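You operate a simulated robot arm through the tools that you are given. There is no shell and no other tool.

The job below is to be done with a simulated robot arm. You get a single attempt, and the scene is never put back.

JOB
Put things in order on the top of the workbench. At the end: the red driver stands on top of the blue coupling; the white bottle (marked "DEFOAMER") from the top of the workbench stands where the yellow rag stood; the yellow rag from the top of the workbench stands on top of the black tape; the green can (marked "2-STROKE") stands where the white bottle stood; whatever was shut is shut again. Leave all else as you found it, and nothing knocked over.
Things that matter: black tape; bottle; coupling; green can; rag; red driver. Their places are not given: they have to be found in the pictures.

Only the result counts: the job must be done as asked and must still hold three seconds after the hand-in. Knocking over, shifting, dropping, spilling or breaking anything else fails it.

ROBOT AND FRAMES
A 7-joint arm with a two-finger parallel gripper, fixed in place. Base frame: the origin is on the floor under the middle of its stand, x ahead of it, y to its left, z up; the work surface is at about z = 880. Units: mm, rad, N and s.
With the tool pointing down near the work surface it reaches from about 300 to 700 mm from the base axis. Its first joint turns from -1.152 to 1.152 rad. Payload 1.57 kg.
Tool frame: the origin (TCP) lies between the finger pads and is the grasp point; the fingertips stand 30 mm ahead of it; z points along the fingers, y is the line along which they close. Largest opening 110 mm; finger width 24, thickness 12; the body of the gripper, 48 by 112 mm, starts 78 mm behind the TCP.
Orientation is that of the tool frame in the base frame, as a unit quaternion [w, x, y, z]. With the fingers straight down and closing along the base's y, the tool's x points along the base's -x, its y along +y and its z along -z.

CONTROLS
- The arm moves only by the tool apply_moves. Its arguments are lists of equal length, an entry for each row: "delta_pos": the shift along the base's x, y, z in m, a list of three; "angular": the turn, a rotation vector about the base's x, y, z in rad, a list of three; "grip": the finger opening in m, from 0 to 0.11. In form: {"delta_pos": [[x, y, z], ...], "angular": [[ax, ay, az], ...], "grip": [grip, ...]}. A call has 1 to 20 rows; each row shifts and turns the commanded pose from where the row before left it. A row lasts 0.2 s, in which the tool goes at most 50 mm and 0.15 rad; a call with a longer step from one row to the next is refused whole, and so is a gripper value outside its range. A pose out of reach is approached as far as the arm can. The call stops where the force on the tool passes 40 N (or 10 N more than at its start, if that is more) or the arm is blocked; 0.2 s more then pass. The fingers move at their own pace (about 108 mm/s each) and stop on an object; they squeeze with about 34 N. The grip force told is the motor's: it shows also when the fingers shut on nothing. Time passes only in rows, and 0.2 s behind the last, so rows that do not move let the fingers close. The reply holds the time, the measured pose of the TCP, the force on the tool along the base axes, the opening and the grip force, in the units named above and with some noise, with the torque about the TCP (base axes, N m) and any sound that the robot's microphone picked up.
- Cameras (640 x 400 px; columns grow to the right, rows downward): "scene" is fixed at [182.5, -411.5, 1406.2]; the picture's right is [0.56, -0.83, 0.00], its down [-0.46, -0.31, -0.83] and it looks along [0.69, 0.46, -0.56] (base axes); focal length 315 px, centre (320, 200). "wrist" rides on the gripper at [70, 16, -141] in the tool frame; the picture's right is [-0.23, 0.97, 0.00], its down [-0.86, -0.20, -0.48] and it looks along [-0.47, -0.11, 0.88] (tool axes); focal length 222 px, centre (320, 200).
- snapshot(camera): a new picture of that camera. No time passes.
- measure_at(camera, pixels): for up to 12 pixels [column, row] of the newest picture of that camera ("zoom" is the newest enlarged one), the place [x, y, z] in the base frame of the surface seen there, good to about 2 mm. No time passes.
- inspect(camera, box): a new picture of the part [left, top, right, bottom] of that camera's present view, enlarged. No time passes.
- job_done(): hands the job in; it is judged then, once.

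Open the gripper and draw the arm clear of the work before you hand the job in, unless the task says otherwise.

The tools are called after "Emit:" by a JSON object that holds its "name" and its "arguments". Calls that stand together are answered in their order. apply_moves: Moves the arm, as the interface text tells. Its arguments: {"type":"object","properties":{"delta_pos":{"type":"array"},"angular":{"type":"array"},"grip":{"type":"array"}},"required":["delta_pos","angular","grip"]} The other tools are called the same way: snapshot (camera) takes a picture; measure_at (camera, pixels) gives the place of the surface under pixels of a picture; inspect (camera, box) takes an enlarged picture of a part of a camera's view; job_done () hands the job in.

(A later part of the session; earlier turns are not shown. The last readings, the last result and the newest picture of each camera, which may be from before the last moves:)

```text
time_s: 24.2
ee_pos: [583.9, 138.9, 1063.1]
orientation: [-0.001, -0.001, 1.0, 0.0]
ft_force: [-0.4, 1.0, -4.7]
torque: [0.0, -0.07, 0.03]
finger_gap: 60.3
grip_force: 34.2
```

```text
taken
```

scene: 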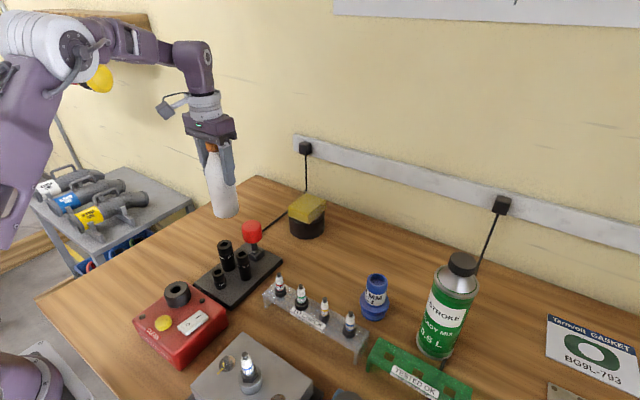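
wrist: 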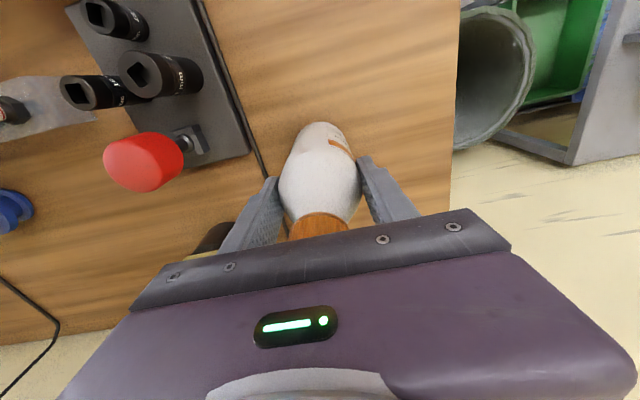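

The bottle is up (≈4.7 N). I'll carry it straight along −x to above the rag's former place (322,139).

Emit:
{"name": "apply_moves", "arguments": {"delta_pos": [[-0.02, 0, 0], [-0.035, 0, 0], [-0.035, 0, 0], [-0.035, 0, 0], [-0.035, 0, 0], [-0.035, 0, 0], [-0.035, 0, 0], [-0.02, 0, 0], [-0.012, 0, 0], [0, 0, 0]], "angular": [[0, 0, 0], [0, 0, 0], [0, 0, 0], [0, 0, 0], [0, 0, 0], [0, 0, 0], [0, 0, 0], [0, 0, 0], [0, 0, 0], [0, 0, 0]], "grip": [0.04, 0.04, 0.04, 0.04, 0.04, 0.04, 0.04, 0.04, 0.04, 0.04]}}

Emit:
{"name": "snapshot", "arguments": {"camera": "scene"}}

Emit:
{"name": "snapshot", "arguments": {"camera": "wrist"}}

```text
time_s: 26.4
ee_pos: [322.8, 138.5, 1062.0]
orientation: [0.0, 0.0, 1.0, 0.0]
ft_force: [0.1, 0.3, -4.3]
torque: [0.01, -0.02, -0.05]
finger_gap: 60.2
grip_force: 34.1
```

```text
taken
```

scene: 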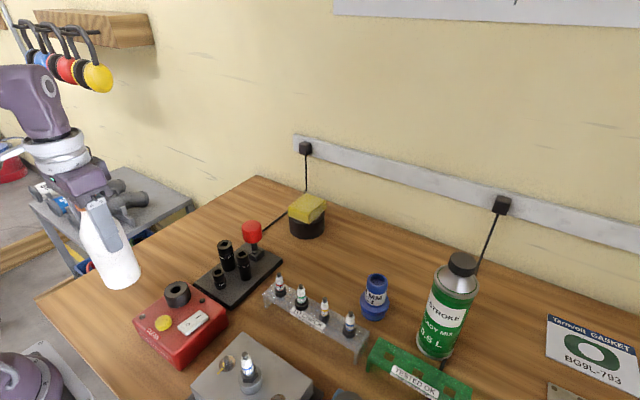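

```text
taken
```

wrist: 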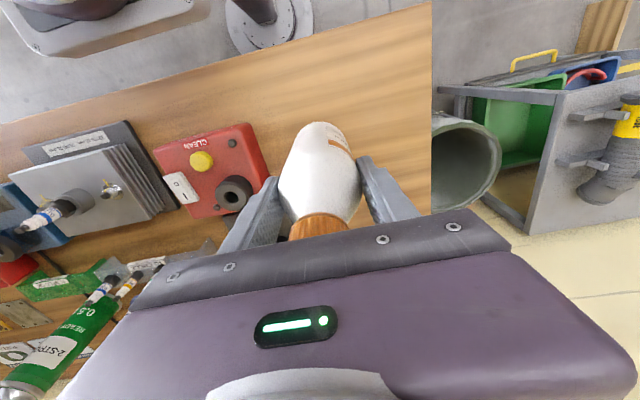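

Positioned over the target. I'll lower to just above contact (z≈1004).

Emit:
{"name": "apply_moves", "arguments": {"delta_pos": [[-0.0005, 0.0005, -0.02], [0, 0, -0.02], [0, 0, -0.012], [0, 0, -0.005], [0, 0, 0]], "angular": [[0, 0, 0], [0, 0, 0], [0, 0, 0], [0, 0, 0], [0, 0, 0]], "grip": [0.04, 0.04, 0.04, 0.04, 0.04]}}

```text
time_s: 27.6
ee_pos: [321.3, 140.3, 1005.3]
orientation: [0.001, -0.001, 1.0, 0.0]
ft_force: [0.3, -0.6, -4.1]
torque: [0.01, -0.02, 0.0]
finger_gap: 60.3
grip_force: 34.5
```

Still hanging free (−4.1 N). I'll lower in 1 mm steps until the force changes.

Emit:
{"name": "apply_moves", "arguments": {"delta_pos": [[0, 0, -0.001], [0, 0, -0.001], [0, 0, -0.001], [0, 0, 0]], "angular": [[0, 0, 0], [0, 0, 0], [0, 0, 0], [0, 0, 0]], "grip": [0.04, 0.04, 0.04, 0.04]}}

```text
time_s: 28.6
ee_pos: [321.6, 139.9, 1001.5]
orientation: [0.0, -0.002, 1.0, 0.0]
ft_force: [0.9, 0.8, -2.7]
torque: [-0.08, -0.05, 0.0]
finger_gap: 59.9
grip_force: 33.5
```

Load starting to transfer; another millimetre.

Emit:
{"name": "apply_moves", "arguments": {"delta_pos": [[0, 0, -0.0007], [0, 0, 0]], "angular": [[0, 0, 0], [0, 0, 0]], "grip": [0.04, 0.04]}}

```text
time_s: 29.2
ee_pos: [322.1, 139.6, 1002.5]
orientation: [0.002, 0.0, 1.0, 0.001]
ft_force: [-3.7, -1.8, 26.5]
torque: [-0.1, 0.07, -0.35]
finger_gap: 60.1
grip_force: 33.8
```

Firm contact. I'll ease up 0.5 mm and open the fingers slowly.

Emit:
{"name": "apply_moves", "arguments": {"delta_pos": [[0, 0, 0.0005], [0, 0, 0], [0, 0, 0], [0, 0, 0], [0, 0, 0], [0, 0, 0]], "angular": [[0, 0, 0], [0, 0, 0], [0, 0, 0], [0, 0, 0], [0, 0, 0], [0, 0, 0]], "grip": [0.04, 0.06, 0.063, 0.07, 0.085, 0.1]}}

Emit:
{"name": "snapshot", "arguments": {"camera": "wrist"}}

Emit:
{"name": "inspect", "arguments": {"camera": "scene", "box": [60, 210, 204, 330]}}

```text
time_s: 30.6
ee_pos: [321.6, 140.0, 1001.6]
orientation: [0.0, -0.001, 1.0, 0.0]
ft_force: [0.7, 0.0, -0.3]
torque: [0.01, -0.02, -0.01]
finger_gap: 100.1
grip_force: 0.1
```

```text
taken
```

wrist: 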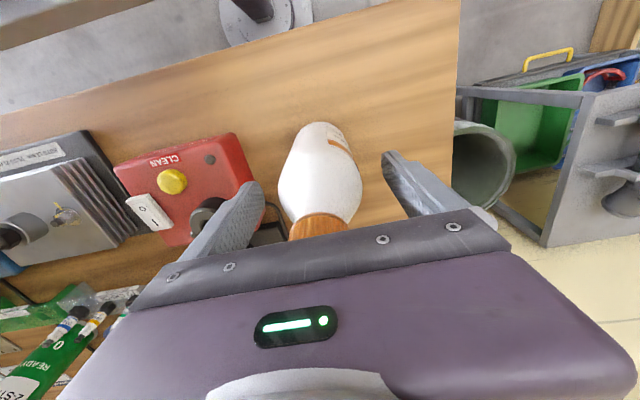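

```text
3.33 times, centred on (132, 270) of scene
```

zoom: 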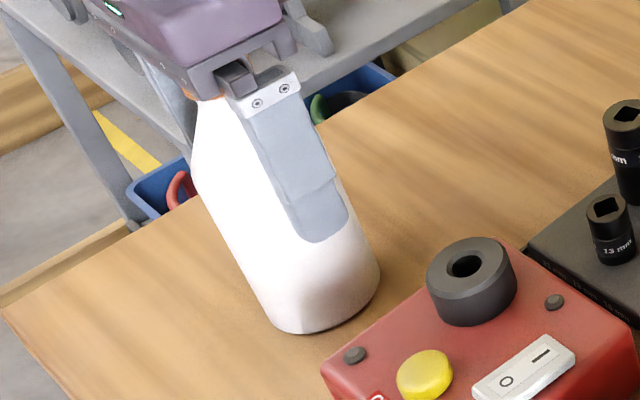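

The bottle stands free. I'll retreat straight up to about z=1165.

Emit:
{"name": "apply_moves", "arguments": {"delta_pos": [[0, 0, 0.02], [0, 0, 0.04], [0, 0, 0.045], [0, 0, 0.045], [0, 0, 0.015], [0, 0, 0]], "angular": [[0, 0, 0], [0, 0, 0], [0, 0, 0], [0, 0, 0], [0, 0, 0], [0, 0, 0]], "grip": [0.1, 0.1, 0.1, 0.1, 0.1, 0.1]}}

Emit:
{"name": "snapshot", "arguments": {"camera": "scene"}}

Emit:
{"name": "snapshot", "arguments": {"camera": "wrist"}}

```text
time_s: 32.0
ee_pos: [322.3, 138.3, 1166.8]
orientation: [0.0, -0.001, 1.0, 0.001]
ft_force: [-0.4, -0.3, 0.5]
torque: [-0.03, -0.04, 0.0]
finger_gap: 99.8
grip_force: 0.1
```

```text
taken
```

scene: 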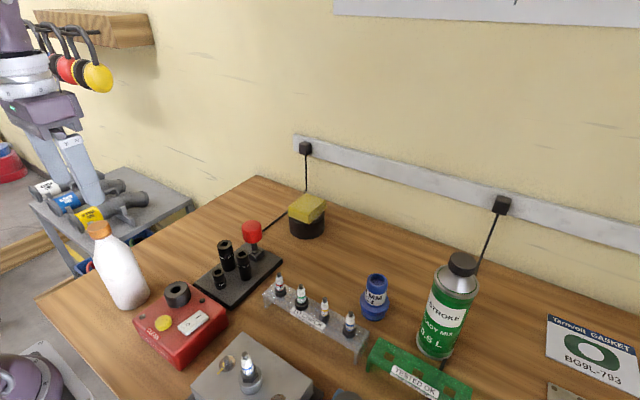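

```text
taken
```

wrist: 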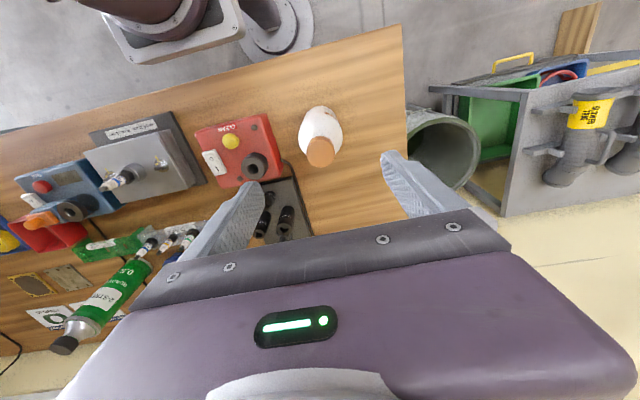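

The bottle is in the rag's place. Now the can: it is near the reach limit, so I'll approach with the tool yawed to the can's azimuth (−0.617 rad) and tilted 0.25 rad outward. First move to a viewing pose at about (489,-347,1165).

Emit:
{"name": "apply_moves", "arguments": {"delta_pos": [[0.014, -0.04, 0], [0.014, -0.0405, 0], [0.014, -0.0405, 0], [0.014, -0.0405, 0], [0.014, -0.0405, 0], [0.014, -0.0405, 0], [0.014, -0.0405, 0], [0.014, -0.0405, 0], [0.014, -0.0405, 0], [0.014, -0.0405, 0], [0.014, -0.0405, 0], [0.013, -0.04, 0], [0, 0, 0], [0, 0, 0], [0, 0, 0]], "angular": [[0, 0, -0.0514], [0, 0, -0.0514], [0, 0, -0.0514], [0, 0, -0.0514], [0, 0, -0.0514], [0, 0, -0.0514], [0, 0, -0.0514], [0, 0, -0.0514], [0, 0, -0.0514], [0, 0, -0.0514], [0, 0, -0.0514], [0, 0, -0.0516], [-0.0724, -0.1019, 0], [-0.0724, -0.1019, 0], [0, 0, 0]], "grip": [0.1, 0.1, 0.1, 0.1, 0.1, 0.1, 0.1, 0.1, 0.1, 0.1, 0.1, 0.1, 0.1, 0.1, 0.1]}}

Emit:
{"name": "snapshot", "arguments": {"camera": "wrist"}}

Emit:
{"name": "snapshot", "arguments": {"camera": "scene"}}

```text
time_s: 35.2
ee_pos: [488.9, -345.3, 1166.2]
orientation: [0.12, 0.3, 0.946, -0.038]
ft_force: [-0.7, 0.1, -0.2]
torque: [0.02, -0.03, 0.0]
finger_gap: 100.2
grip_force: 0.1
out of reach, approached as far as the arm can: row 12
```

```text
taken
```

wrist: 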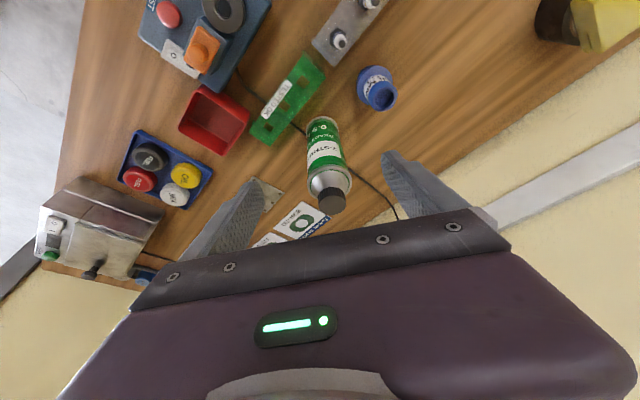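

```text
taken
```

scene: 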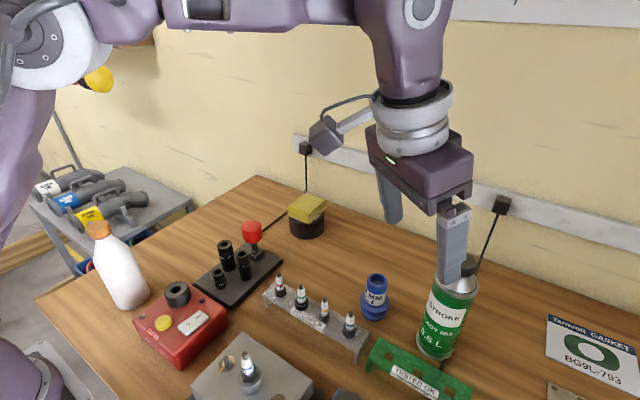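

Good viewing pose. The can is at (328,170) in the wrist view with cap at (331,198); I'll zoom and measure it.

Emit:
{"name": "inspect", "arguments": {"camera": "wrist", "box": [276, 110, 396, 220]}}

Emit:
{"name": "measure_at", "arguments": {"camera": "wrist", "pixels": [[331, 203], [322, 203], [341, 202], [312, 176], [348, 174], [330, 183], [309, 150], [343, 148], [324, 130], [275, 110], [376, 90], [300, 75]]}}

```text
3.64 times, centred on (336, 165) of wrist
```

zoom: 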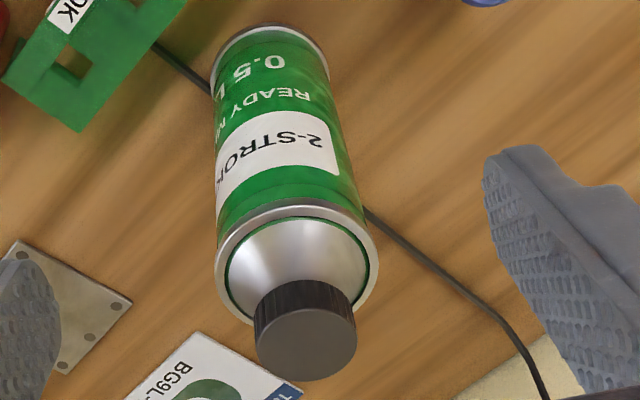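

```text
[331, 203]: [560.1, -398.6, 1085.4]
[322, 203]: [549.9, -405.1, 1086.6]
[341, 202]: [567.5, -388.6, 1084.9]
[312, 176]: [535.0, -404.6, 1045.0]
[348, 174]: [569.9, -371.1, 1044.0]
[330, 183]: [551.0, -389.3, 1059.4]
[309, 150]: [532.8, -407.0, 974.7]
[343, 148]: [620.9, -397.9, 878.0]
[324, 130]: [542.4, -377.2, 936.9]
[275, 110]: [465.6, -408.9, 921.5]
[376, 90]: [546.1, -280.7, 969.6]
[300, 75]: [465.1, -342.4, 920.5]
```

The can axis is at about (562.5,-399), radius ≈30, cap top z≈1086. I'll descend here to z≈1043, keeping the can ahead and between the open fingers.

Emit:
{"name": "apply_moves", "arguments": {"delta_pos": [[0, 0, -0.041], [0, 0, -0.041], [0, 0, -0.041], [0, 0, 0]], "angular": [[0, 0, 0], [0, 0, 0], [0, 0, 0], [0, 0, 0]], "grip": [0.1, 0.1, 0.1, 0.1]}}

Emit:
{"name": "snapshot", "arguments": {"camera": "wrist"}}

Emit:
{"name": "snapshot", "arguments": {"camera": "scene"}}

```text
time_s: 36.2
ee_pos: [488.2, -346.3, 1044.1]
orientation: [0.118, 0.302, 0.945, -0.038]
ft_force: [0.3, 0.0, -0.6]
torque: [-0.02, 0.0, 0.02]
finger_gap: 99.9
grip_force: 0.1
```

```text
taken
```

wrist: 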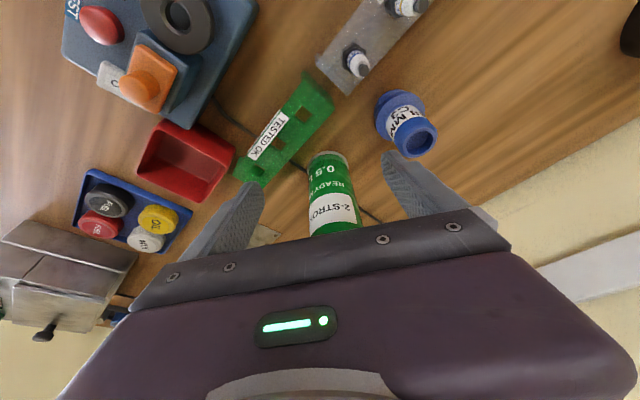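

```text
taken
```

scene: 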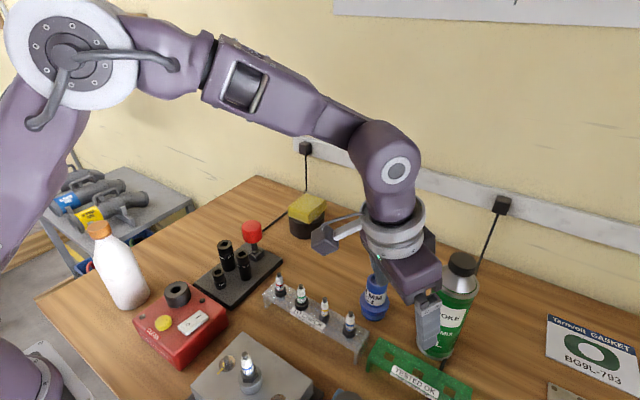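

The can is centred between the fingers. I'll advance outward at this height until the can is at the grasp point.

Emit:
{"name": "apply_moves", "arguments": {"delta_pos": [[0.02, -0.0143, 0], [0.02, -0.0143, 0], [0.018, -0.0128, 0], [0, 0, 0]], "angular": [[0, 0, 0], [0, 0, 0], [0, 0, 0], [0, 0, 0]], "grip": [0.1, 0.1, 0.1, 0.1]}}

Emit:
{"name": "inspect", "arguments": {"camera": "scene", "box": [376, 220, 520, 320]}}

Emit:
{"name": "snapshot", "arguments": {"camera": "wrist"}}

```text
time_s: 37.2
ee_pos: [547.1, -387.5, 1044.1]
orientation: [0.118, 0.301, 0.945, -0.037]
ft_force: [0.1, 0.3, 0.1]
torque: [0.0, 0.0, 0.0]
finger_gap: 99.9
grip_force: 0.0
```

```text
4.00 times, centred on (448, 270) of scene
```

zoom: 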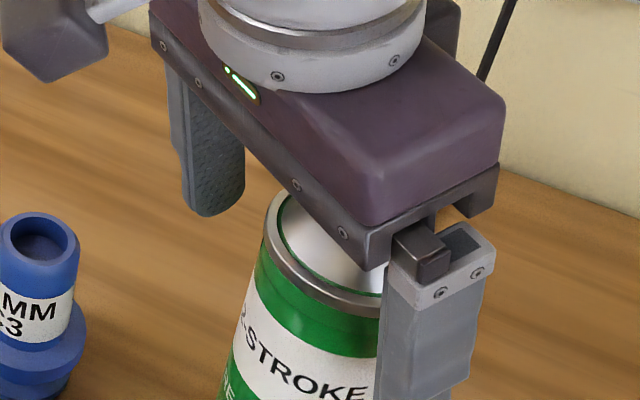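

```text
taken
```

wrist: 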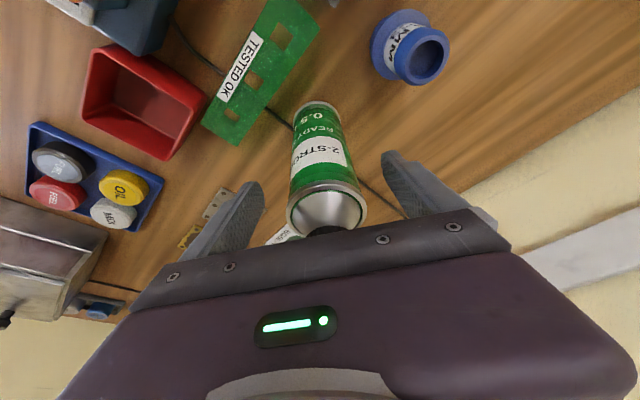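

Alignment is good: the rim centre sits at column 327 as predicted. I'll advance the last 19 mm and lower to z≈1019.

Emit:
{"name": "apply_moves", "arguments": {"delta_pos": [[0.0155, -0.0113, 0], [0, 0, -0.013], [0, 0, -0.012], [0, 0, 0]], "angular": [[0, 0, 0], [0, 0, 0], [0, 0, 0], [0, 0, 0]], "grip": [0.1, 0.1, 0.1, 0.1]}}

Emit:
{"name": "inspect", "arguments": {"camera": "scene", "box": [376, 220, 520, 320]}}

Emit:
{"name": "snapshot", "arguments": {"camera": "wrist"}}

```text
time_s: 38.2
ee_pos: [563.3, -397.2, 1018.0]
orientation: [0.119, 0.301, 0.945, -0.038]
ft_force: [0.6, -0.6, 0.4]
torque: [0.0, 0.02, -0.02]
finger_gap: 100.1
grip_force: 0.0
```

```text
4.00 times, centred on (448, 270) of scene
```

zoom: 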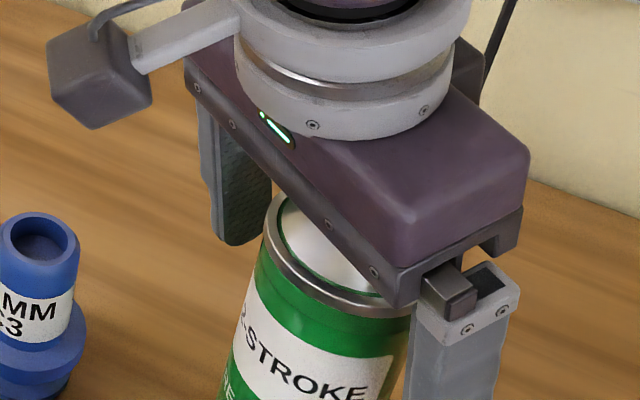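

```text
taken
```

wrist: 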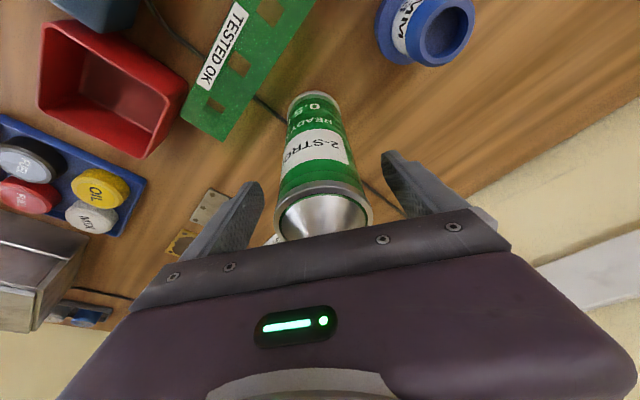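

The can is centred between the pads. Closing gradually.

Emit:
{"name": "apply_moves", "arguments": {"delta_pos": [[0, 0, 0], [0, 0, 0], [0, 0, 0], [0, 0, 0], [0, 0, 0], [0, 0, 0]], "angular": [[0, 0, 0], [0, 0, 0], [0, 0, 0], [0, 0, 0], [0, 0, 0], [0, 0, 0]], "grip": [0.085, 0.07, 0.063, 0.058, 0.045, 0.04]}}

Emit:
{"name": "snapshot", "arguments": {"camera": "wrist"}}

Emit:
{"name": "snapshot", "arguments": {"camera": "scene"}}

```text
time_s: 39.6
ee_pos: [561.5, -397.9, 1020.2]
orientation: [0.118, 0.3, 0.946, -0.038]
ft_force: [-0.4, 0.7, 0.4]
torque: [0.07, -0.07, -0.02]
finger_gap: 59.0
grip_force: 33.8
```

```text
taken
```

wrist: 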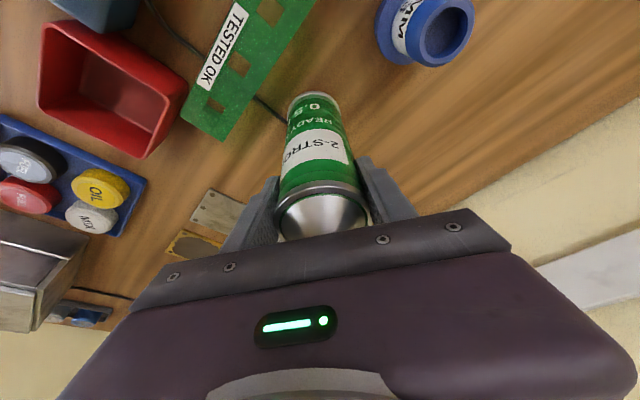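

```text
taken
```

scene: 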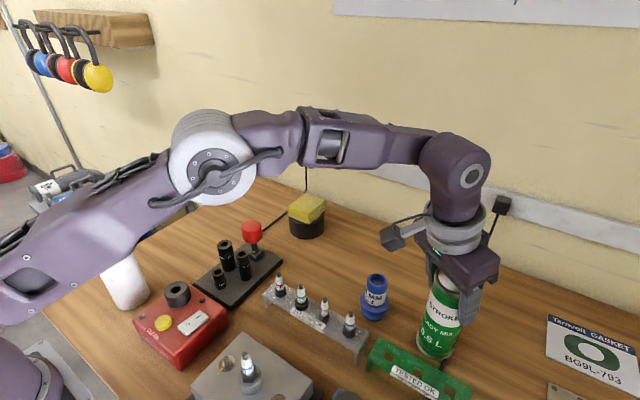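

Gripped at 59 mm. Before lifting, I'll measure how near the green rack is to the can, since the lift may need to lean inward.

Emit:
{"name": "measure_at", "arguments": {"camera": "wrist", "pixels": [[215, 132], [230, 118], [255, 80], [290, 40], [225, 140], [280, 75], [310, 30], [312, 95], [290, 130], [300, 200], [345, 180], [390, 35]]}}

Emit:
{"name": "apply_moves", "arguments": {"delta_pos": [[0, 0, 0.004], [0, 0, 0.008], [0, 0, 0]], "angular": [[0, 0, 0], [0, 0, 0], [0, 0, 0]], "grip": [0.04, 0.04, 0.04]}}

```text
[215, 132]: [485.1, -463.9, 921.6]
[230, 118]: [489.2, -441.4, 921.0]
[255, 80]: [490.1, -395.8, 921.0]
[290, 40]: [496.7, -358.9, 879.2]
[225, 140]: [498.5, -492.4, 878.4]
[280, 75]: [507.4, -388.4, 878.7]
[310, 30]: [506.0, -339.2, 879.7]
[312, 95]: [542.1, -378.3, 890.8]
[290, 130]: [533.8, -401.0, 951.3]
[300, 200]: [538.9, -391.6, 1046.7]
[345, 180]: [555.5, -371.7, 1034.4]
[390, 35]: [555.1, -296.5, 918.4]
```

```text
time_s: 40.4
ee_pos: [561.8, -398.8, 1030.8]
orientation: [0.119, 0.301, 0.945, -0.038]
ft_force: [-0.2, 0.9, -1.3]
torque: [-0.05, -0.01, 0.03]
finger_gap: 59.0
grip_force: 33.7
```

The rack's near edge is at x≈493, about 37 mm from the can. I'll check that the can lifted with the gripper.

Emit:
{"name": "inspect", "arguments": {"camera": "scene", "box": [376, 260, 520, 360]}}

Emit:
{"name": "apply_moves", "arguments": {"delta_pos": [[0, 0, 0.01], [0, 0, 0.015], [0, 0, 0]], "angular": [[0, 0, 0], [0, 0, 0], [0, 0, 0]], "grip": [0.04, 0.04, 0.04]}}

Emit:
{"name": "inspect", "arguments": {"camera": "scene", "box": [376, 260, 520, 360]}}

```text
4.00 times, centred on (448, 310) of scene
```

zoom: 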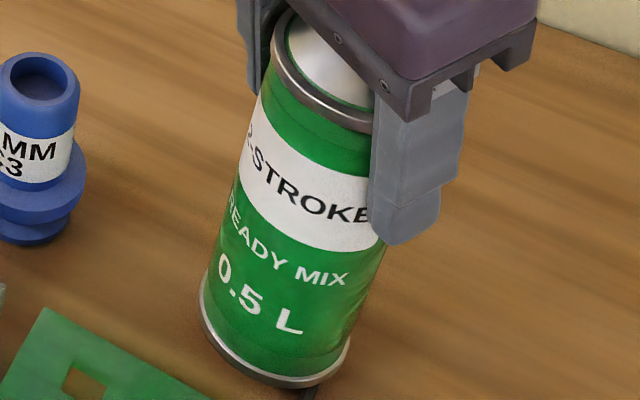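

```text
time_s: 41.2
ee_pos: [561.8, -397.5, 1055.9]
orientation: [0.118, 0.303, 0.945, -0.038]
ft_force: [-0.4, -0.5, 0.1]
torque: [0.0, 0.0, -0.02]
finger_gap: 59.1
grip_force: 33.8
```

```text
4.00 times, centred on (448, 310) of scene
```

zoom: 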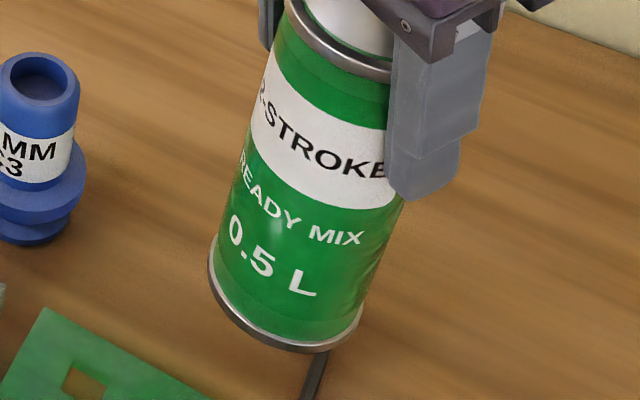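

The can is held and moves with the gripper without slipping. I'll lift 45 mm more, then check.

Emit:
{"name": "apply_moves", "arguments": {"delta_pos": [[0, 0, 0.02], [-0.006, 0.0043, 0.025], [-0.006, 0.0043, 0.01], [0, 0, 0]], "angular": [[0, 0, 0], [0, 0, 0], [0, 0, 0], [0, 0, 0]], "grip": [0.04, 0.04, 0.04, 0.04]}}

Emit:
{"name": "snapshot", "arguments": {"camera": "scene"}}

```text
time_s: 42.2
ee_pos: [549.2, -389.7, 1109.8]
orientation: [0.119, 0.301, 0.945, -0.038]
ft_force: [0.3, -0.6, -1.1]
torque: [0.0, -0.01, -0.02]
finger_gap: 59.2
grip_force: 33.9
```

```text
taken
```

scene: 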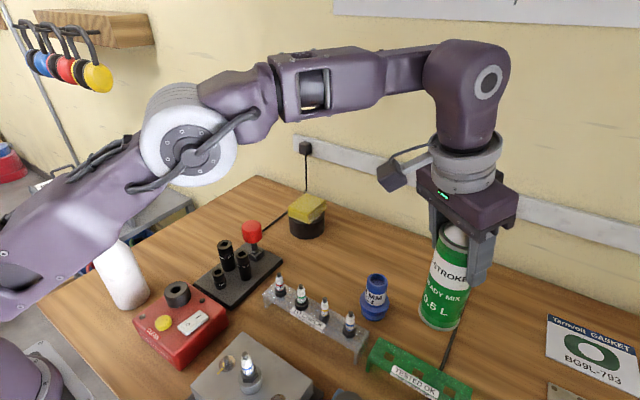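

No reach trouble. I'll pull inward to radius 600 while rising to z≈1160 (can bottom ≈1020), then swing.

Emit:
{"name": "apply_moves", "arguments": {"delta_pos": [[-0.015, 0.0106, 0.015], [-0.02, 0.0142, 0.018], [-0.0248, 0.0177, 0.017], [0, 0, 0]], "angular": [[0, 0, 0], [0, 0, 0], [0, 0, 0], [0, 0, 0]], "grip": [0.04, 0.04, 0.04, 0.04]}}

Emit:
{"name": "snapshot", "arguments": {"camera": "scene"}}

```text
time_s: 43.2
ee_pos: [489.2, -349.0, 1162.3]
orientation: [0.118, 0.3, 0.946, -0.038]
ft_force: [0.9, 0.4, -1.0]
torque: [-0.04, 0.0, 0.02]
finger_gap: 59.1
grip_force: 33.8
```

```text
taken
```

scene: 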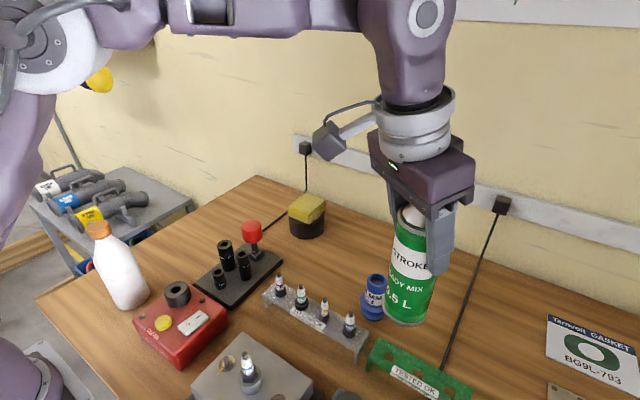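

Clear height. I'll swing along the radius‑600 arc, turning the tool with it, and check halfway.

Emit:
{"name": "apply_moves", "arguments": {"delta_pos": [[0.0233, 0.0355, 0.001], [0.0208, 0.0371, 0], [0.0182, 0.0385, 0], [0.0153, 0.0397, 0], [0.0125, 0.0407, 0], [0.0095, 0.0415, 0], [0, 0, 0]], "angular": [[0, 0, 0.0709], [0, 0, 0.0709], [0, 0, 0.0709], [0, 0, 0.0709], [0, 0, 0.0709], [0, 0, 0.0709], [0, 0, 0]], "grip": [0.04, 0.04, 0.04, 0.04, 0.04, 0.04, 0.04]}}

Emit:
{"name": "snapshot", "arguments": {"camera": "scene"}}

```text
time_s: 44.8
ee_pos: [589.7, -112.4, 1161.9]
orientation: [0.124, 0.094, 0.988, -0.011]
ft_force: [0.1, 0.4, -1.4]
torque: [0.0, -0.01, -0.03]
finger_gap: 59.1
grip_force: 33.8
```

```text
taken
```

scene: 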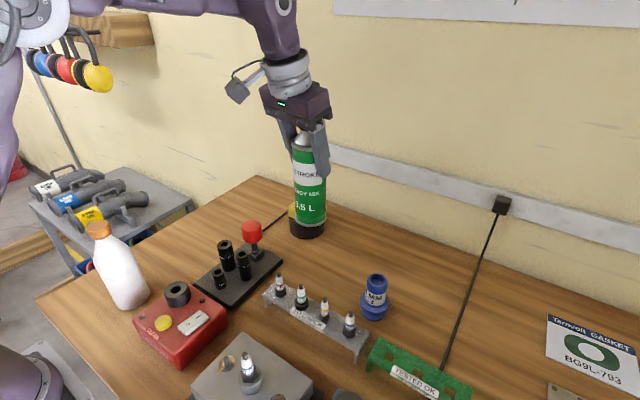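

Halfway with no problem. Completing the swing to above the bottle's old place (583.7,139.3).

Emit:
{"name": "apply_moves", "arguments": {"delta_pos": [[0.0067, 0.042, 0], [0.0036, 0.0424, 0], [0.0006, 0.0425, 0], [-0.0025, 0.0425, 0], [-0.0054, 0.0423, 0], [-0.0084, 0.0417, 0], [0, 0, 0]], "angular": [[0, 0, 0.0709], [0, 0, 0.0709], [0, 0, 0.0709], [0, 0, 0.0709], [0, 0, 0.0709], [0, 0, 0.0709], [0, 0, 0]], "grip": [0.04, 0.04, 0.04, 0.04, 0.04, 0.04, 0.04]}}

Emit:
{"name": "snapshot", "arguments": {"camera": "scene"}}

Emit:
{"name": "snapshot", "arguments": {"camera": "wrist"}}

```text
time_s: 46.4
ee_pos: [581.7, 141.2, 1161.1]
orientation: [0.124, -0.117, 0.985, 0.014]
ft_force: [0.1, -0.7, -1.1]
torque: [0.0, -0.01, 0.03]
finger_gap: 59.2
grip_force: 33.9
```

```text
taken
```

scene: 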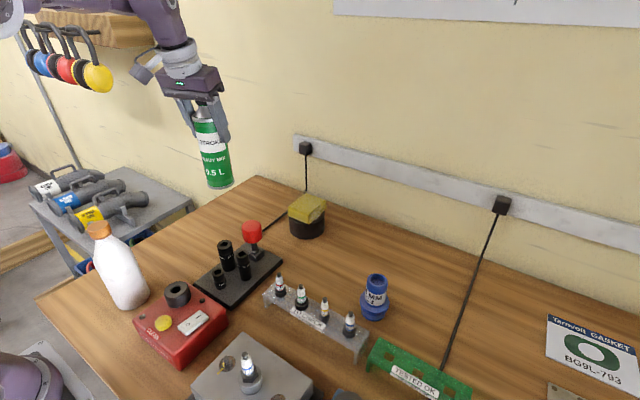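

```text
taken
```

wrist: 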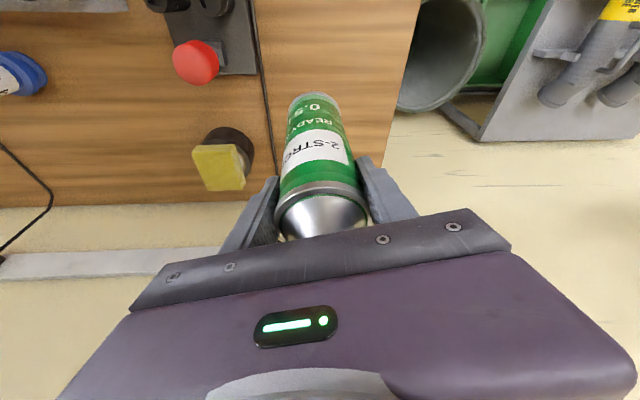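

Over the target. Lowering to just above the table.

Emit:
{"name": "apply_moves", "arguments": {"delta_pos": [[0, 0, -0.03], [0, 0, -0.04], [0, 0, -0.035], [0, 0, -0.02], [0, 0, -0.01], [0, 0, 0]], "angular": [[0, 0, 0], [0, 0, 0], [0, 0, 0], [0, 0, 0], [0, 0, 0], [0, 0, 0]], "grip": [0.04, 0.04, 0.04, 0.04, 0.04, 0.04]}}

Emit:
{"name": "inspect", "arguments": {"camera": "scene", "box": [170, 155, 282, 245]}}

```text
time_s: 47.8
ee_pos: [582.8, 139.0, 1027.0]
orientation: [0.123, -0.115, 0.986, 0.015]
ft_force: [0.3, -0.2, -1.3]
torque: [-0.02, -0.01, -0.01]
finger_gap: 59.2
grip_force: 33.5
```

```text
4.44 times, centred on (226, 200) of scene
```

zoom: 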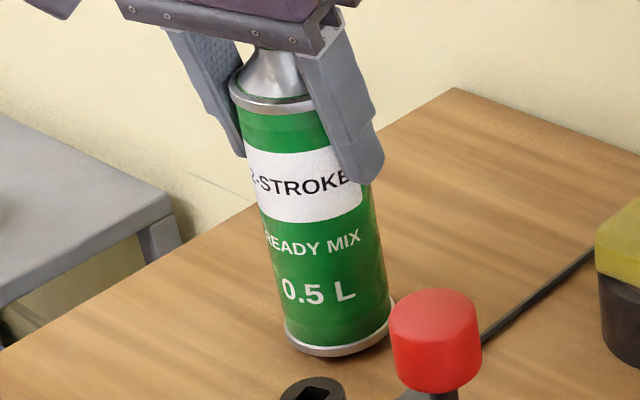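

The can's base lines up with where the bottle's base was. Lowering in small steps to contact.

Emit:
{"name": "apply_moves", "arguments": {"delta_pos": [[0, 0, -0.003], [0, 0, -0.0015], [0, 0, -0.001], [0, 0, -0.001], [0, 0, 0]], "angular": [[0, 0, 0], [0, 0, 0], [0, 0, 0], [0, 0, 0], [0, 0, 0]], "grip": [0.04, 0.04, 0.04, 0.04, 0.04]}}

```text
time_s: 49.0
ee_pos: [585.0, 139.8, 1020.6]
orientation: [0.124, -0.115, 0.985, 0.015]
ft_force: [-0.2, 0.6, -1.4]
torque: [0.0, -0.01, 0.03]
finger_gap: 59.1
grip_force: 33.8
```

Not touching yet. Continuing in half-millimetre to millimetre steps.

Emit:
{"name": "apply_moves", "arguments": {"delta_pos": [[0, 0, -0.0008], [0, 0, -0.0007], [0, 0, 0]], "angular": [[0, 0, 0], [0, 0, 0], [0, 0, 0]], "grip": [0.04, 0.04, 0.04]}}

```text
time_s: 49.8
ee_pos: [583.8, 140.4, 1019.3]
orientation: [0.124, -0.116, 0.985, 0.015]
ft_force: [-0.8, -0.4, 2.4]
torque: [0.05, 0.05, 0.01]
finger_gap: 59.3
grip_force: 34.1
```

Light contact (2.4 N). I'll release slowly.

Emit:
{"name": "apply_moves", "arguments": {"delta_pos": [[0, 0, -0.0002], [0, 0, 0], [0, 0, 0], [0, 0, 0], [0, 0, 0], [0, 0, 0]], "angular": [[0, 0, 0], [0, 0, 0], [0, 0, 0], [0, 0, 0], [0, 0, 0], [0, 0, 0]], "grip": [0.058, 0.061, 0.065, 0.075, 0.09, 0.1]}}

Emit:
{"name": "inspect", "arguments": {"camera": "scene", "box": [170, 155, 282, 245]}}

Emit:
{"name": "snapshot", "arguments": {"camera": "wrist"}}

```text
time_s: 51.2
ee_pos: [584.5, 140.4, 1018.5]
orientation: [0.124, -0.117, 0.985, 0.014]
ft_force: [-0.7, -1.1, 0.8]
torque: [0.0, -0.01, -0.03]
finger_gap: 100.3
grip_force: 0.0
```

```text
4.44 times, centred on (226, 200) of scene
```

zoom: 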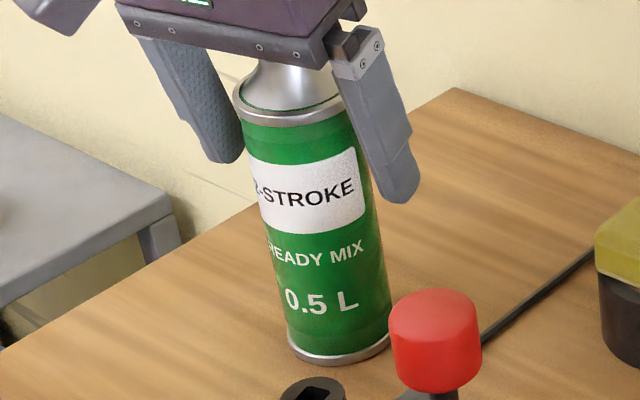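

```text
taken
```

wrist: 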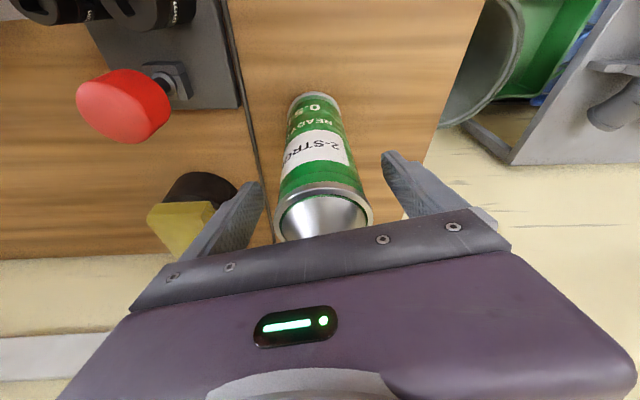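

The can stands upright at the bottle's old place. I'll rise straight up until the fingertips clear the cap.

Emit:
{"name": "apply_moves", "arguments": {"delta_pos": [[0, 0, 0.015], [0, 0, 0.035], [0, 0, 0.04], [-0.005, 0, 0.035], [-0.02, 0, 0.02], [0, 0, 0]], "angular": [[0, 0, 0], [0, 0, 0], [0, 0, 0], [0, 0, 0], [0, 0, 0], [0, 0, 0]], "grip": [0.1, 0.1, 0.1, 0.1, 0.1, 0.1]}}

Emit:
{"name": "snapshot", "arguments": {"camera": "scene"}}

Emit:
{"name": "inspect", "arguments": {"camera": "scene", "box": [170, 155, 282, 245]}}

Emit:
{"name": "measure_at", "arguments": {"camera": "scene", "pixels": [[226, 165], [230, 232], [253, 226], [376, 272]]}}

```text
time_s: 52.6
ee_pos: [560.0, 139.0, 1164.0]
orientation: [0.124, -0.115, 0.985, 0.015]
ft_force: [-0.1, 0.0, -0.3]
torque: [-0.04, 0.0, -0.02]
finger_gap: 100.0
grip_force: 0.0
```

```text
taken
```

scene: 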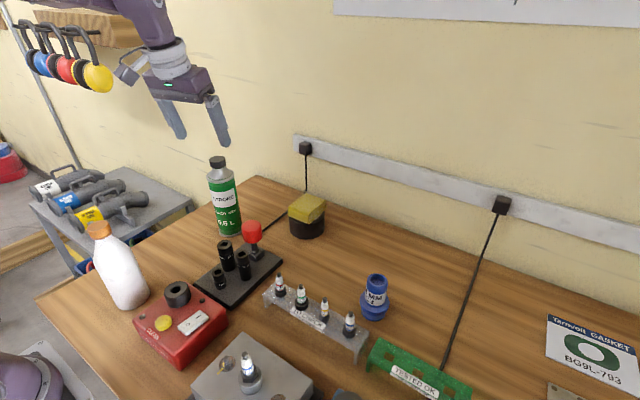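

```text
4.44 times, centred on (226, 200) of scene
```

zoom: 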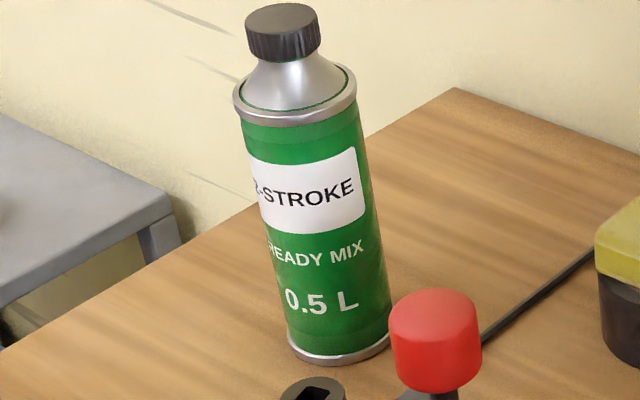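

```text
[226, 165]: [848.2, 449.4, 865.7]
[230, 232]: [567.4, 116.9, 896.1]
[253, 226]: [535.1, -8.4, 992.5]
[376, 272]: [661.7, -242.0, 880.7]
```

The can is right where the bottle stood. Now for the driver: I'll level the tool, return yaw to zero and hover over the driver at about (539,4,1130).

Emit:
{"name": "apply_moves", "arguments": {"delta_pos": [[-0.005, -0.03, 0], [-0.005, -0.035, 0], [-0.005, -0.035, -0.015], [-0.006, -0.035, -0.019], [0, 0, 0], [0, 0, 0]], "angular": [[-0.029, 0.1216, 0], [-0.029, 0.1216, 0], [0, 0, -0.117], [0, 0, -0.117], [0, 0, 0], [0, 0, 0]], "grip": [0.1, 0.1, 0.1, 0.1, 0.1, 0.1]}}

Emit:
{"name": "snapshot", "arguments": {"camera": "wrist"}}

Emit:
{"name": "inspect", "arguments": {"camera": "wrist", "box": [250, 80, 410, 220]}}

```text
time_s: 54.0
ee_pos: [537.9, 3.3, 1129.1]
orientation: [0.0, 0.001, 1.0, 0.0]
ft_force: [0.3, -0.7, 0.4]
torque: [0.05, -0.01, 0.0]
finger_gap: 100.2
grip_force: 0.1
```

```text
taken
```

wrist: 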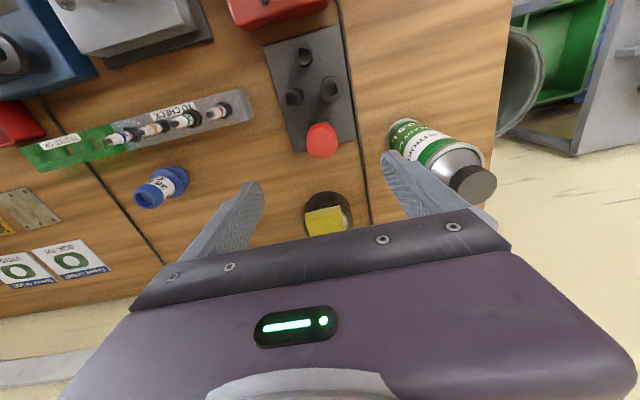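

```text
2.86 times, centred on (330, 150) of wrist
```

zoom: 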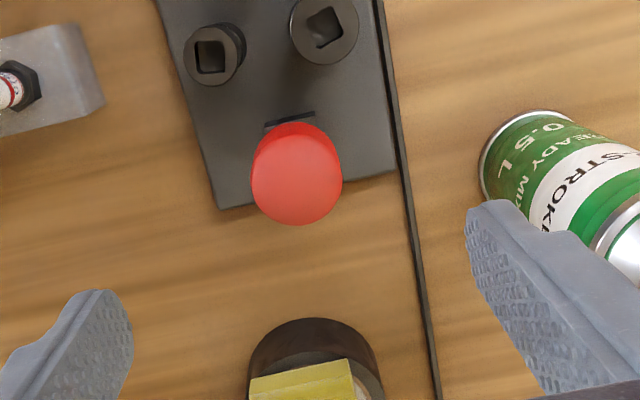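

The red knob is at about (321,140) in the wrist view. I'll measure the knob, the sockets and the tray around it.

Emit:
{"name": "measure_at", "arguments": {"camera": "zoom", "pixels": [[297, 180], [256, 185], [338, 180], [297, 140], [297, 218], [215, 55], [327, 28], [240, 160], [350, 150], [290, 118], [230, 195], [385, 165]]}}

Emit:
{"name": "inspect", "arguments": {"camera": "wrist", "box": [282, 100, 362, 170]}}

```text
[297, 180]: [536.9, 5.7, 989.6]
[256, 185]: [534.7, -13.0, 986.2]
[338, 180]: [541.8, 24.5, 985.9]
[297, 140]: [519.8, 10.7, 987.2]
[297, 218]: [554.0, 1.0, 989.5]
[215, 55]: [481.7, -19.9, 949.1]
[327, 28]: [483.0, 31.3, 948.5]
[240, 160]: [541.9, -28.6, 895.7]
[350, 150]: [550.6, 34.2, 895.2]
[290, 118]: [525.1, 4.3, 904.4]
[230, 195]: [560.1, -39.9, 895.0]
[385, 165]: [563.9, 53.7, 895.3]
```

```text
5.71 times, centred on (322, 135) of wrist
```

zoom: 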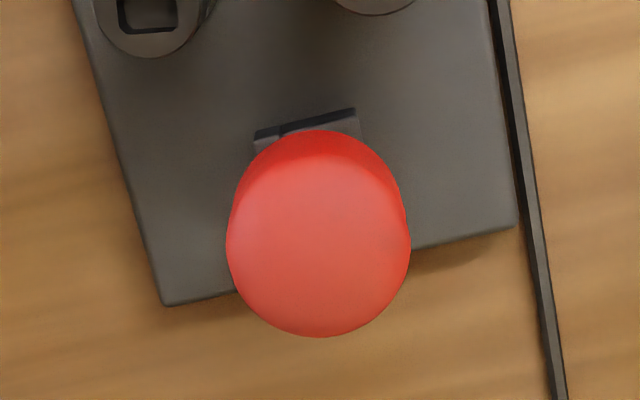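

Knob centre ≈ (538,5), top z≈991; sockets are 56 mm away in x, so fingers closing along y are clear. Descending to z≈985 first with an 80 mm opening.

Emit:
{"name": "apply_moves", "arguments": {"delta_pos": [[0, 0.0017, -0.035], [0, 0, -0.045], [0, 0, -0.045], [0, 0, -0.02], [0, 0, 0]], "angular": [[0, 0, 0], [0, 0, 0], [0, 0, 0], [0, 0, 0], [0, 0, 0]], "grip": [0.08, 0.08, 0.08, 0.08, 0.08]}}

Emit:
{"name": "snapshot", "arguments": {"camera": "wrist"}}

Emit:
{"name": "inspect", "arguments": {"camera": "scene", "box": [216, 202, 288, 262]}}

```text
time_s: 55.2
ee_pos: [538.3, 5.3, 983.7]
orientation: [0.0, 0.0, 1.0, 0.0]
ft_force: [-0.2, 0.0, 0.1]
torque: [-0.01, 0.02, 0.02]
finger_gap: 79.8
grip_force: 0.1
```

```text
taken
```

wrist: 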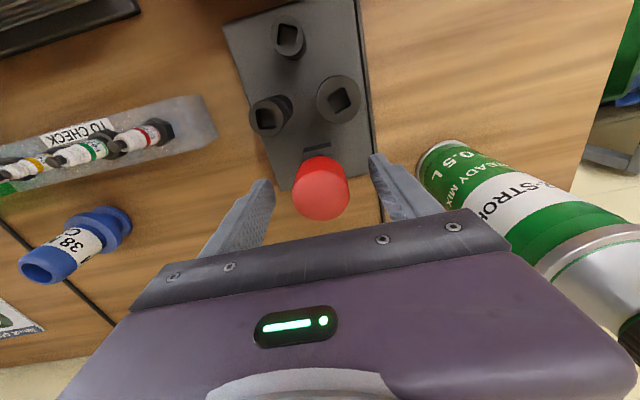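

```text
6.67 times, centred on (252, 232) of scene
```

zoom: 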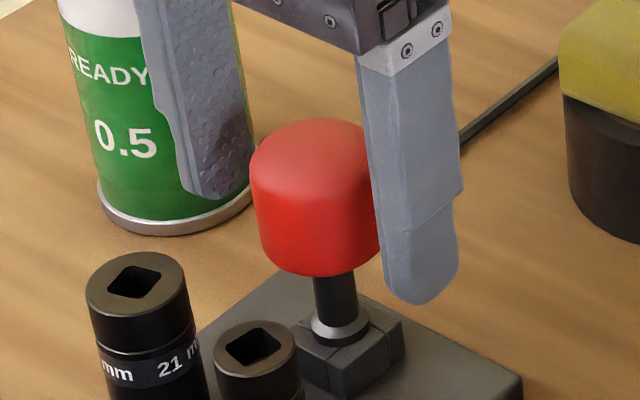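

Centred. I'll lower to z≈973 and close on the knob.

Emit:
{"name": "apply_moves", "arguments": {"delta_pos": [[0, 0, -0.011], [0, 0, 0], [0, 0, 0], [0, 0, 0], [0, 0, 0], [0, 0, 0], [0, 0, 0]], "angular": [[0, 0, 0], [0, 0, 0], [0, 0, 0], [0, 0, 0], [0, 0, 0], [0, 0, 0], [0, 0, 0]], "grip": [0.08, 0.065, 0.05, 0.044, 0.038, 0.03, 0.025]}}

Emit:
{"name": "inspect", "arguments": {"camera": "scene", "box": [216, 202, 288, 262]}}

```text
time_s: 56.8
ee_pos: [538.3, 5.9, 973.0]
orientation: [0.0, 0.0, 1.0, -0.001]
ft_force: [0.1, -1.2, 0.2]
torque: [-0.06, 0.03, -0.01]
finger_gap: 41.2
grip_force: 33.6
```

```text
6.67 times, centred on (252, 232) of scene
```

zoom: 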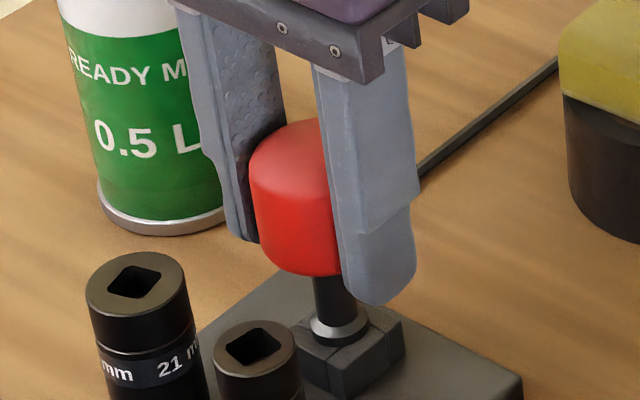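

Knob gripped at 41 mm. I'll lift slowly a few millimetres, watching the force in case the stem is snug in its holder.

Emit:
{"name": "apply_moves", "arguments": {"delta_pos": [[0, 0, 0.002], [0, 0, 0.003], [0, 0, 0.005], [0, 0, 0]], "angular": [[0, 0, 0], [0, 0, 0], [0, 0, 0], [0, 0, 0]], "grip": [0.025, 0.025, 0.025, 0.025]}}

Emit:
{"name": "inspect", "arguments": {"camera": "scene", "box": [216, 202, 288, 262]}}

```text
time_s: 57.8
ee_pos: [538.0, 5.5, 982.6]
orientation: [0.0, 0.0, 1.0, 0.0]
ft_force: [-0.2, -0.2, -1.5]
torque: [0.0, -0.04, -0.03]
finger_gap: 41.2
grip_force: 34.0
```

```text
6.67 times, centred on (252, 232) of scene
```

zoom: 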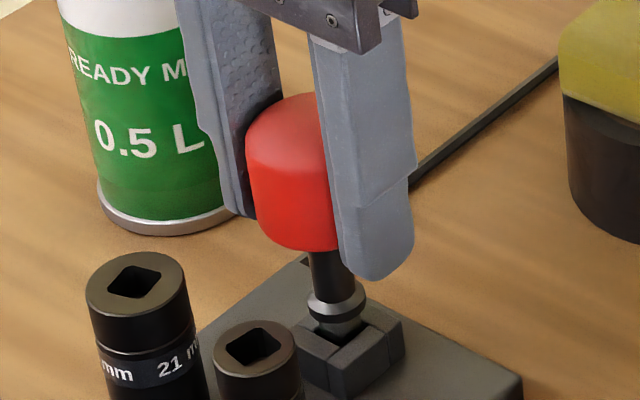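

It slides out freely; a grey shaft below the collar is coming out of the holder. I'll lift another 70 mm straight up.

Emit:
{"name": "apply_moves", "arguments": {"delta_pos": [[0, 0, 0.008], [0, 0, 0.012], [0, 0, 0.02], [0, 0, 0.03], [0, 0, 0]], "angular": [[0, 0, 0], [0, 0, 0], [0, 0, 0], [0, 0, 0], [0, 0, 0]], "grip": [0.025, 0.025, 0.025, 0.025, 0.025]}}

Emit:
{"name": "inspect", "arguments": {"camera": "scene", "box": [206, 172, 298, 262]}}

Emit:
{"name": "snapshot", "arguments": {"camera": "wrist"}}

```text
time_s: 59.0
ee_pos: [537.6, 6.6, 1054.4]
orientation: [0.0, 0.0, 1.0, 0.001]
ft_force: [0.9, 0.0, -2.5]
torque: [-0.02, -0.02, 0.01]
finger_gap: 41.2
grip_force: 33.9
```

```text
4.44 times, centred on (252, 217) of scene
```

zoom: 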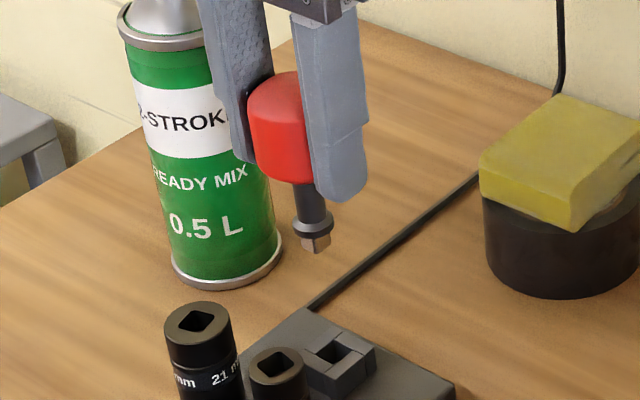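

```text
taken
```

wrist: 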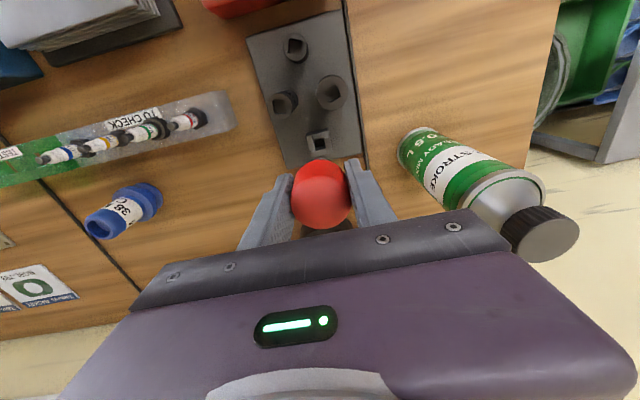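

The driver is a knob, stem, collar and a short square shank. I'll look closely at its lower end and at the coupling's recess.

Emit:
{"name": "inspect", "arguments": {"camera": "scene", "box": [252, 205, 300, 235]}}

Emit:
{"name": "measure_at", "arguments": {"camera": "zoom", "pixels": [[250, 150], [270, 200], [280, 230], [280, 260], [260, 240], [300, 240], [290, 270], [240, 100], [270, 250], [285, 280], [265, 220], [290, 220]]}}

Emit:
{"name": "inspect", "arguments": {"camera": "wrist", "box": [78, 175, 174, 245]}}

```text
13.33 times, centred on (276, 220) of scene
```

zoom: 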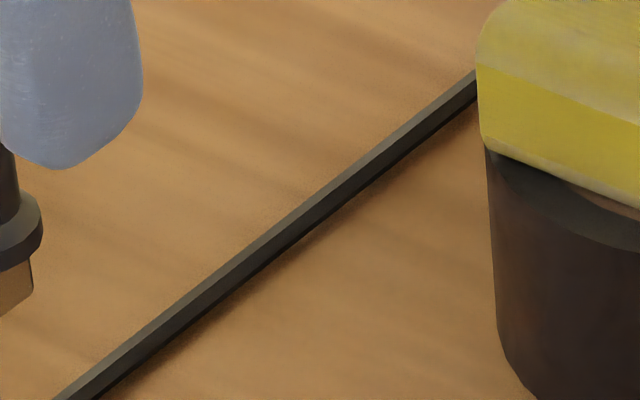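

```text
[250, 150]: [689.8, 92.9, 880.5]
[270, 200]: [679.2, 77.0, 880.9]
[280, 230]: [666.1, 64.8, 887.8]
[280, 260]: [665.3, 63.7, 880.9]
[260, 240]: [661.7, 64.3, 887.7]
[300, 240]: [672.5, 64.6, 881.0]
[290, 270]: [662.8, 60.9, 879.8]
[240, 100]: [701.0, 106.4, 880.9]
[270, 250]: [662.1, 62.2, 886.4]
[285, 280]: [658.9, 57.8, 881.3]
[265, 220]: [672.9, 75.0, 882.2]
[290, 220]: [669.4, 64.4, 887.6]
```

```text
5.71 times, centred on (126, 210) of wrist
```

zoom: 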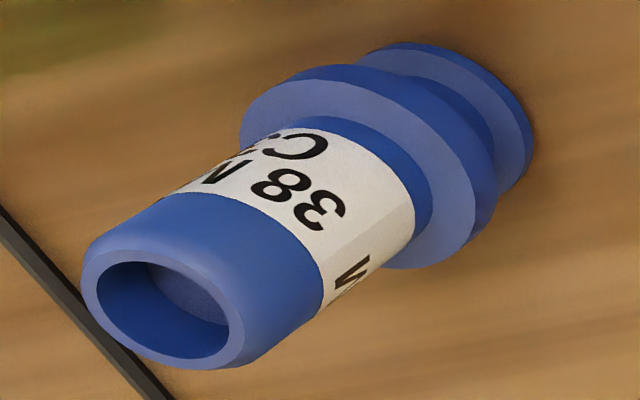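

Wrong spot for the zoom; the driver's tip is at scene (252,226). Zooming there.

Emit:
{"name": "inspect", "arguments": {"camera": "scene", "box": [228, 200, 276, 230]}}

Emit:
{"name": "measure_at", "arguments": {"camera": "zoom", "pixels": [[230, 60], [290, 170], [295, 230], [270, 250], [345, 245], [300, 270], [310, 330], [300, 350], [290, 320], [345, 310], [310, 290], [325, 345]]}}

```text
13.33 times, centred on (252, 215) of scene
```

zoom: 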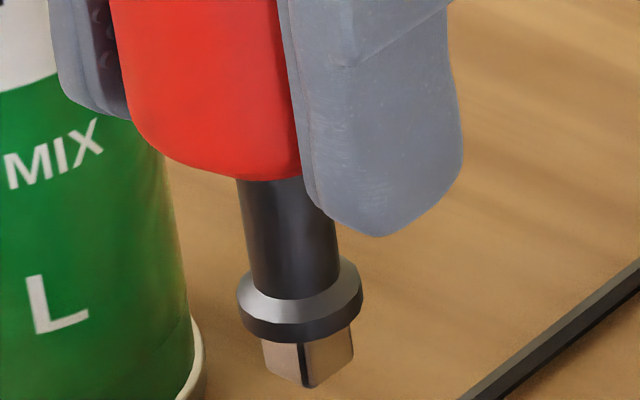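

```text
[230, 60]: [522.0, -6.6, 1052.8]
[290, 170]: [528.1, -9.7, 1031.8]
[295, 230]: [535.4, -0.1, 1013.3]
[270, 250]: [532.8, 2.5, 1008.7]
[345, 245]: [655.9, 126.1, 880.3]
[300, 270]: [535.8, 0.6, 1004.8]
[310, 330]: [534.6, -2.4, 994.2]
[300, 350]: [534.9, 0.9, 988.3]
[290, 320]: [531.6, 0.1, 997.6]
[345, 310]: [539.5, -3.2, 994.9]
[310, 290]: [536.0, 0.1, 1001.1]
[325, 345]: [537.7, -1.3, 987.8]
```

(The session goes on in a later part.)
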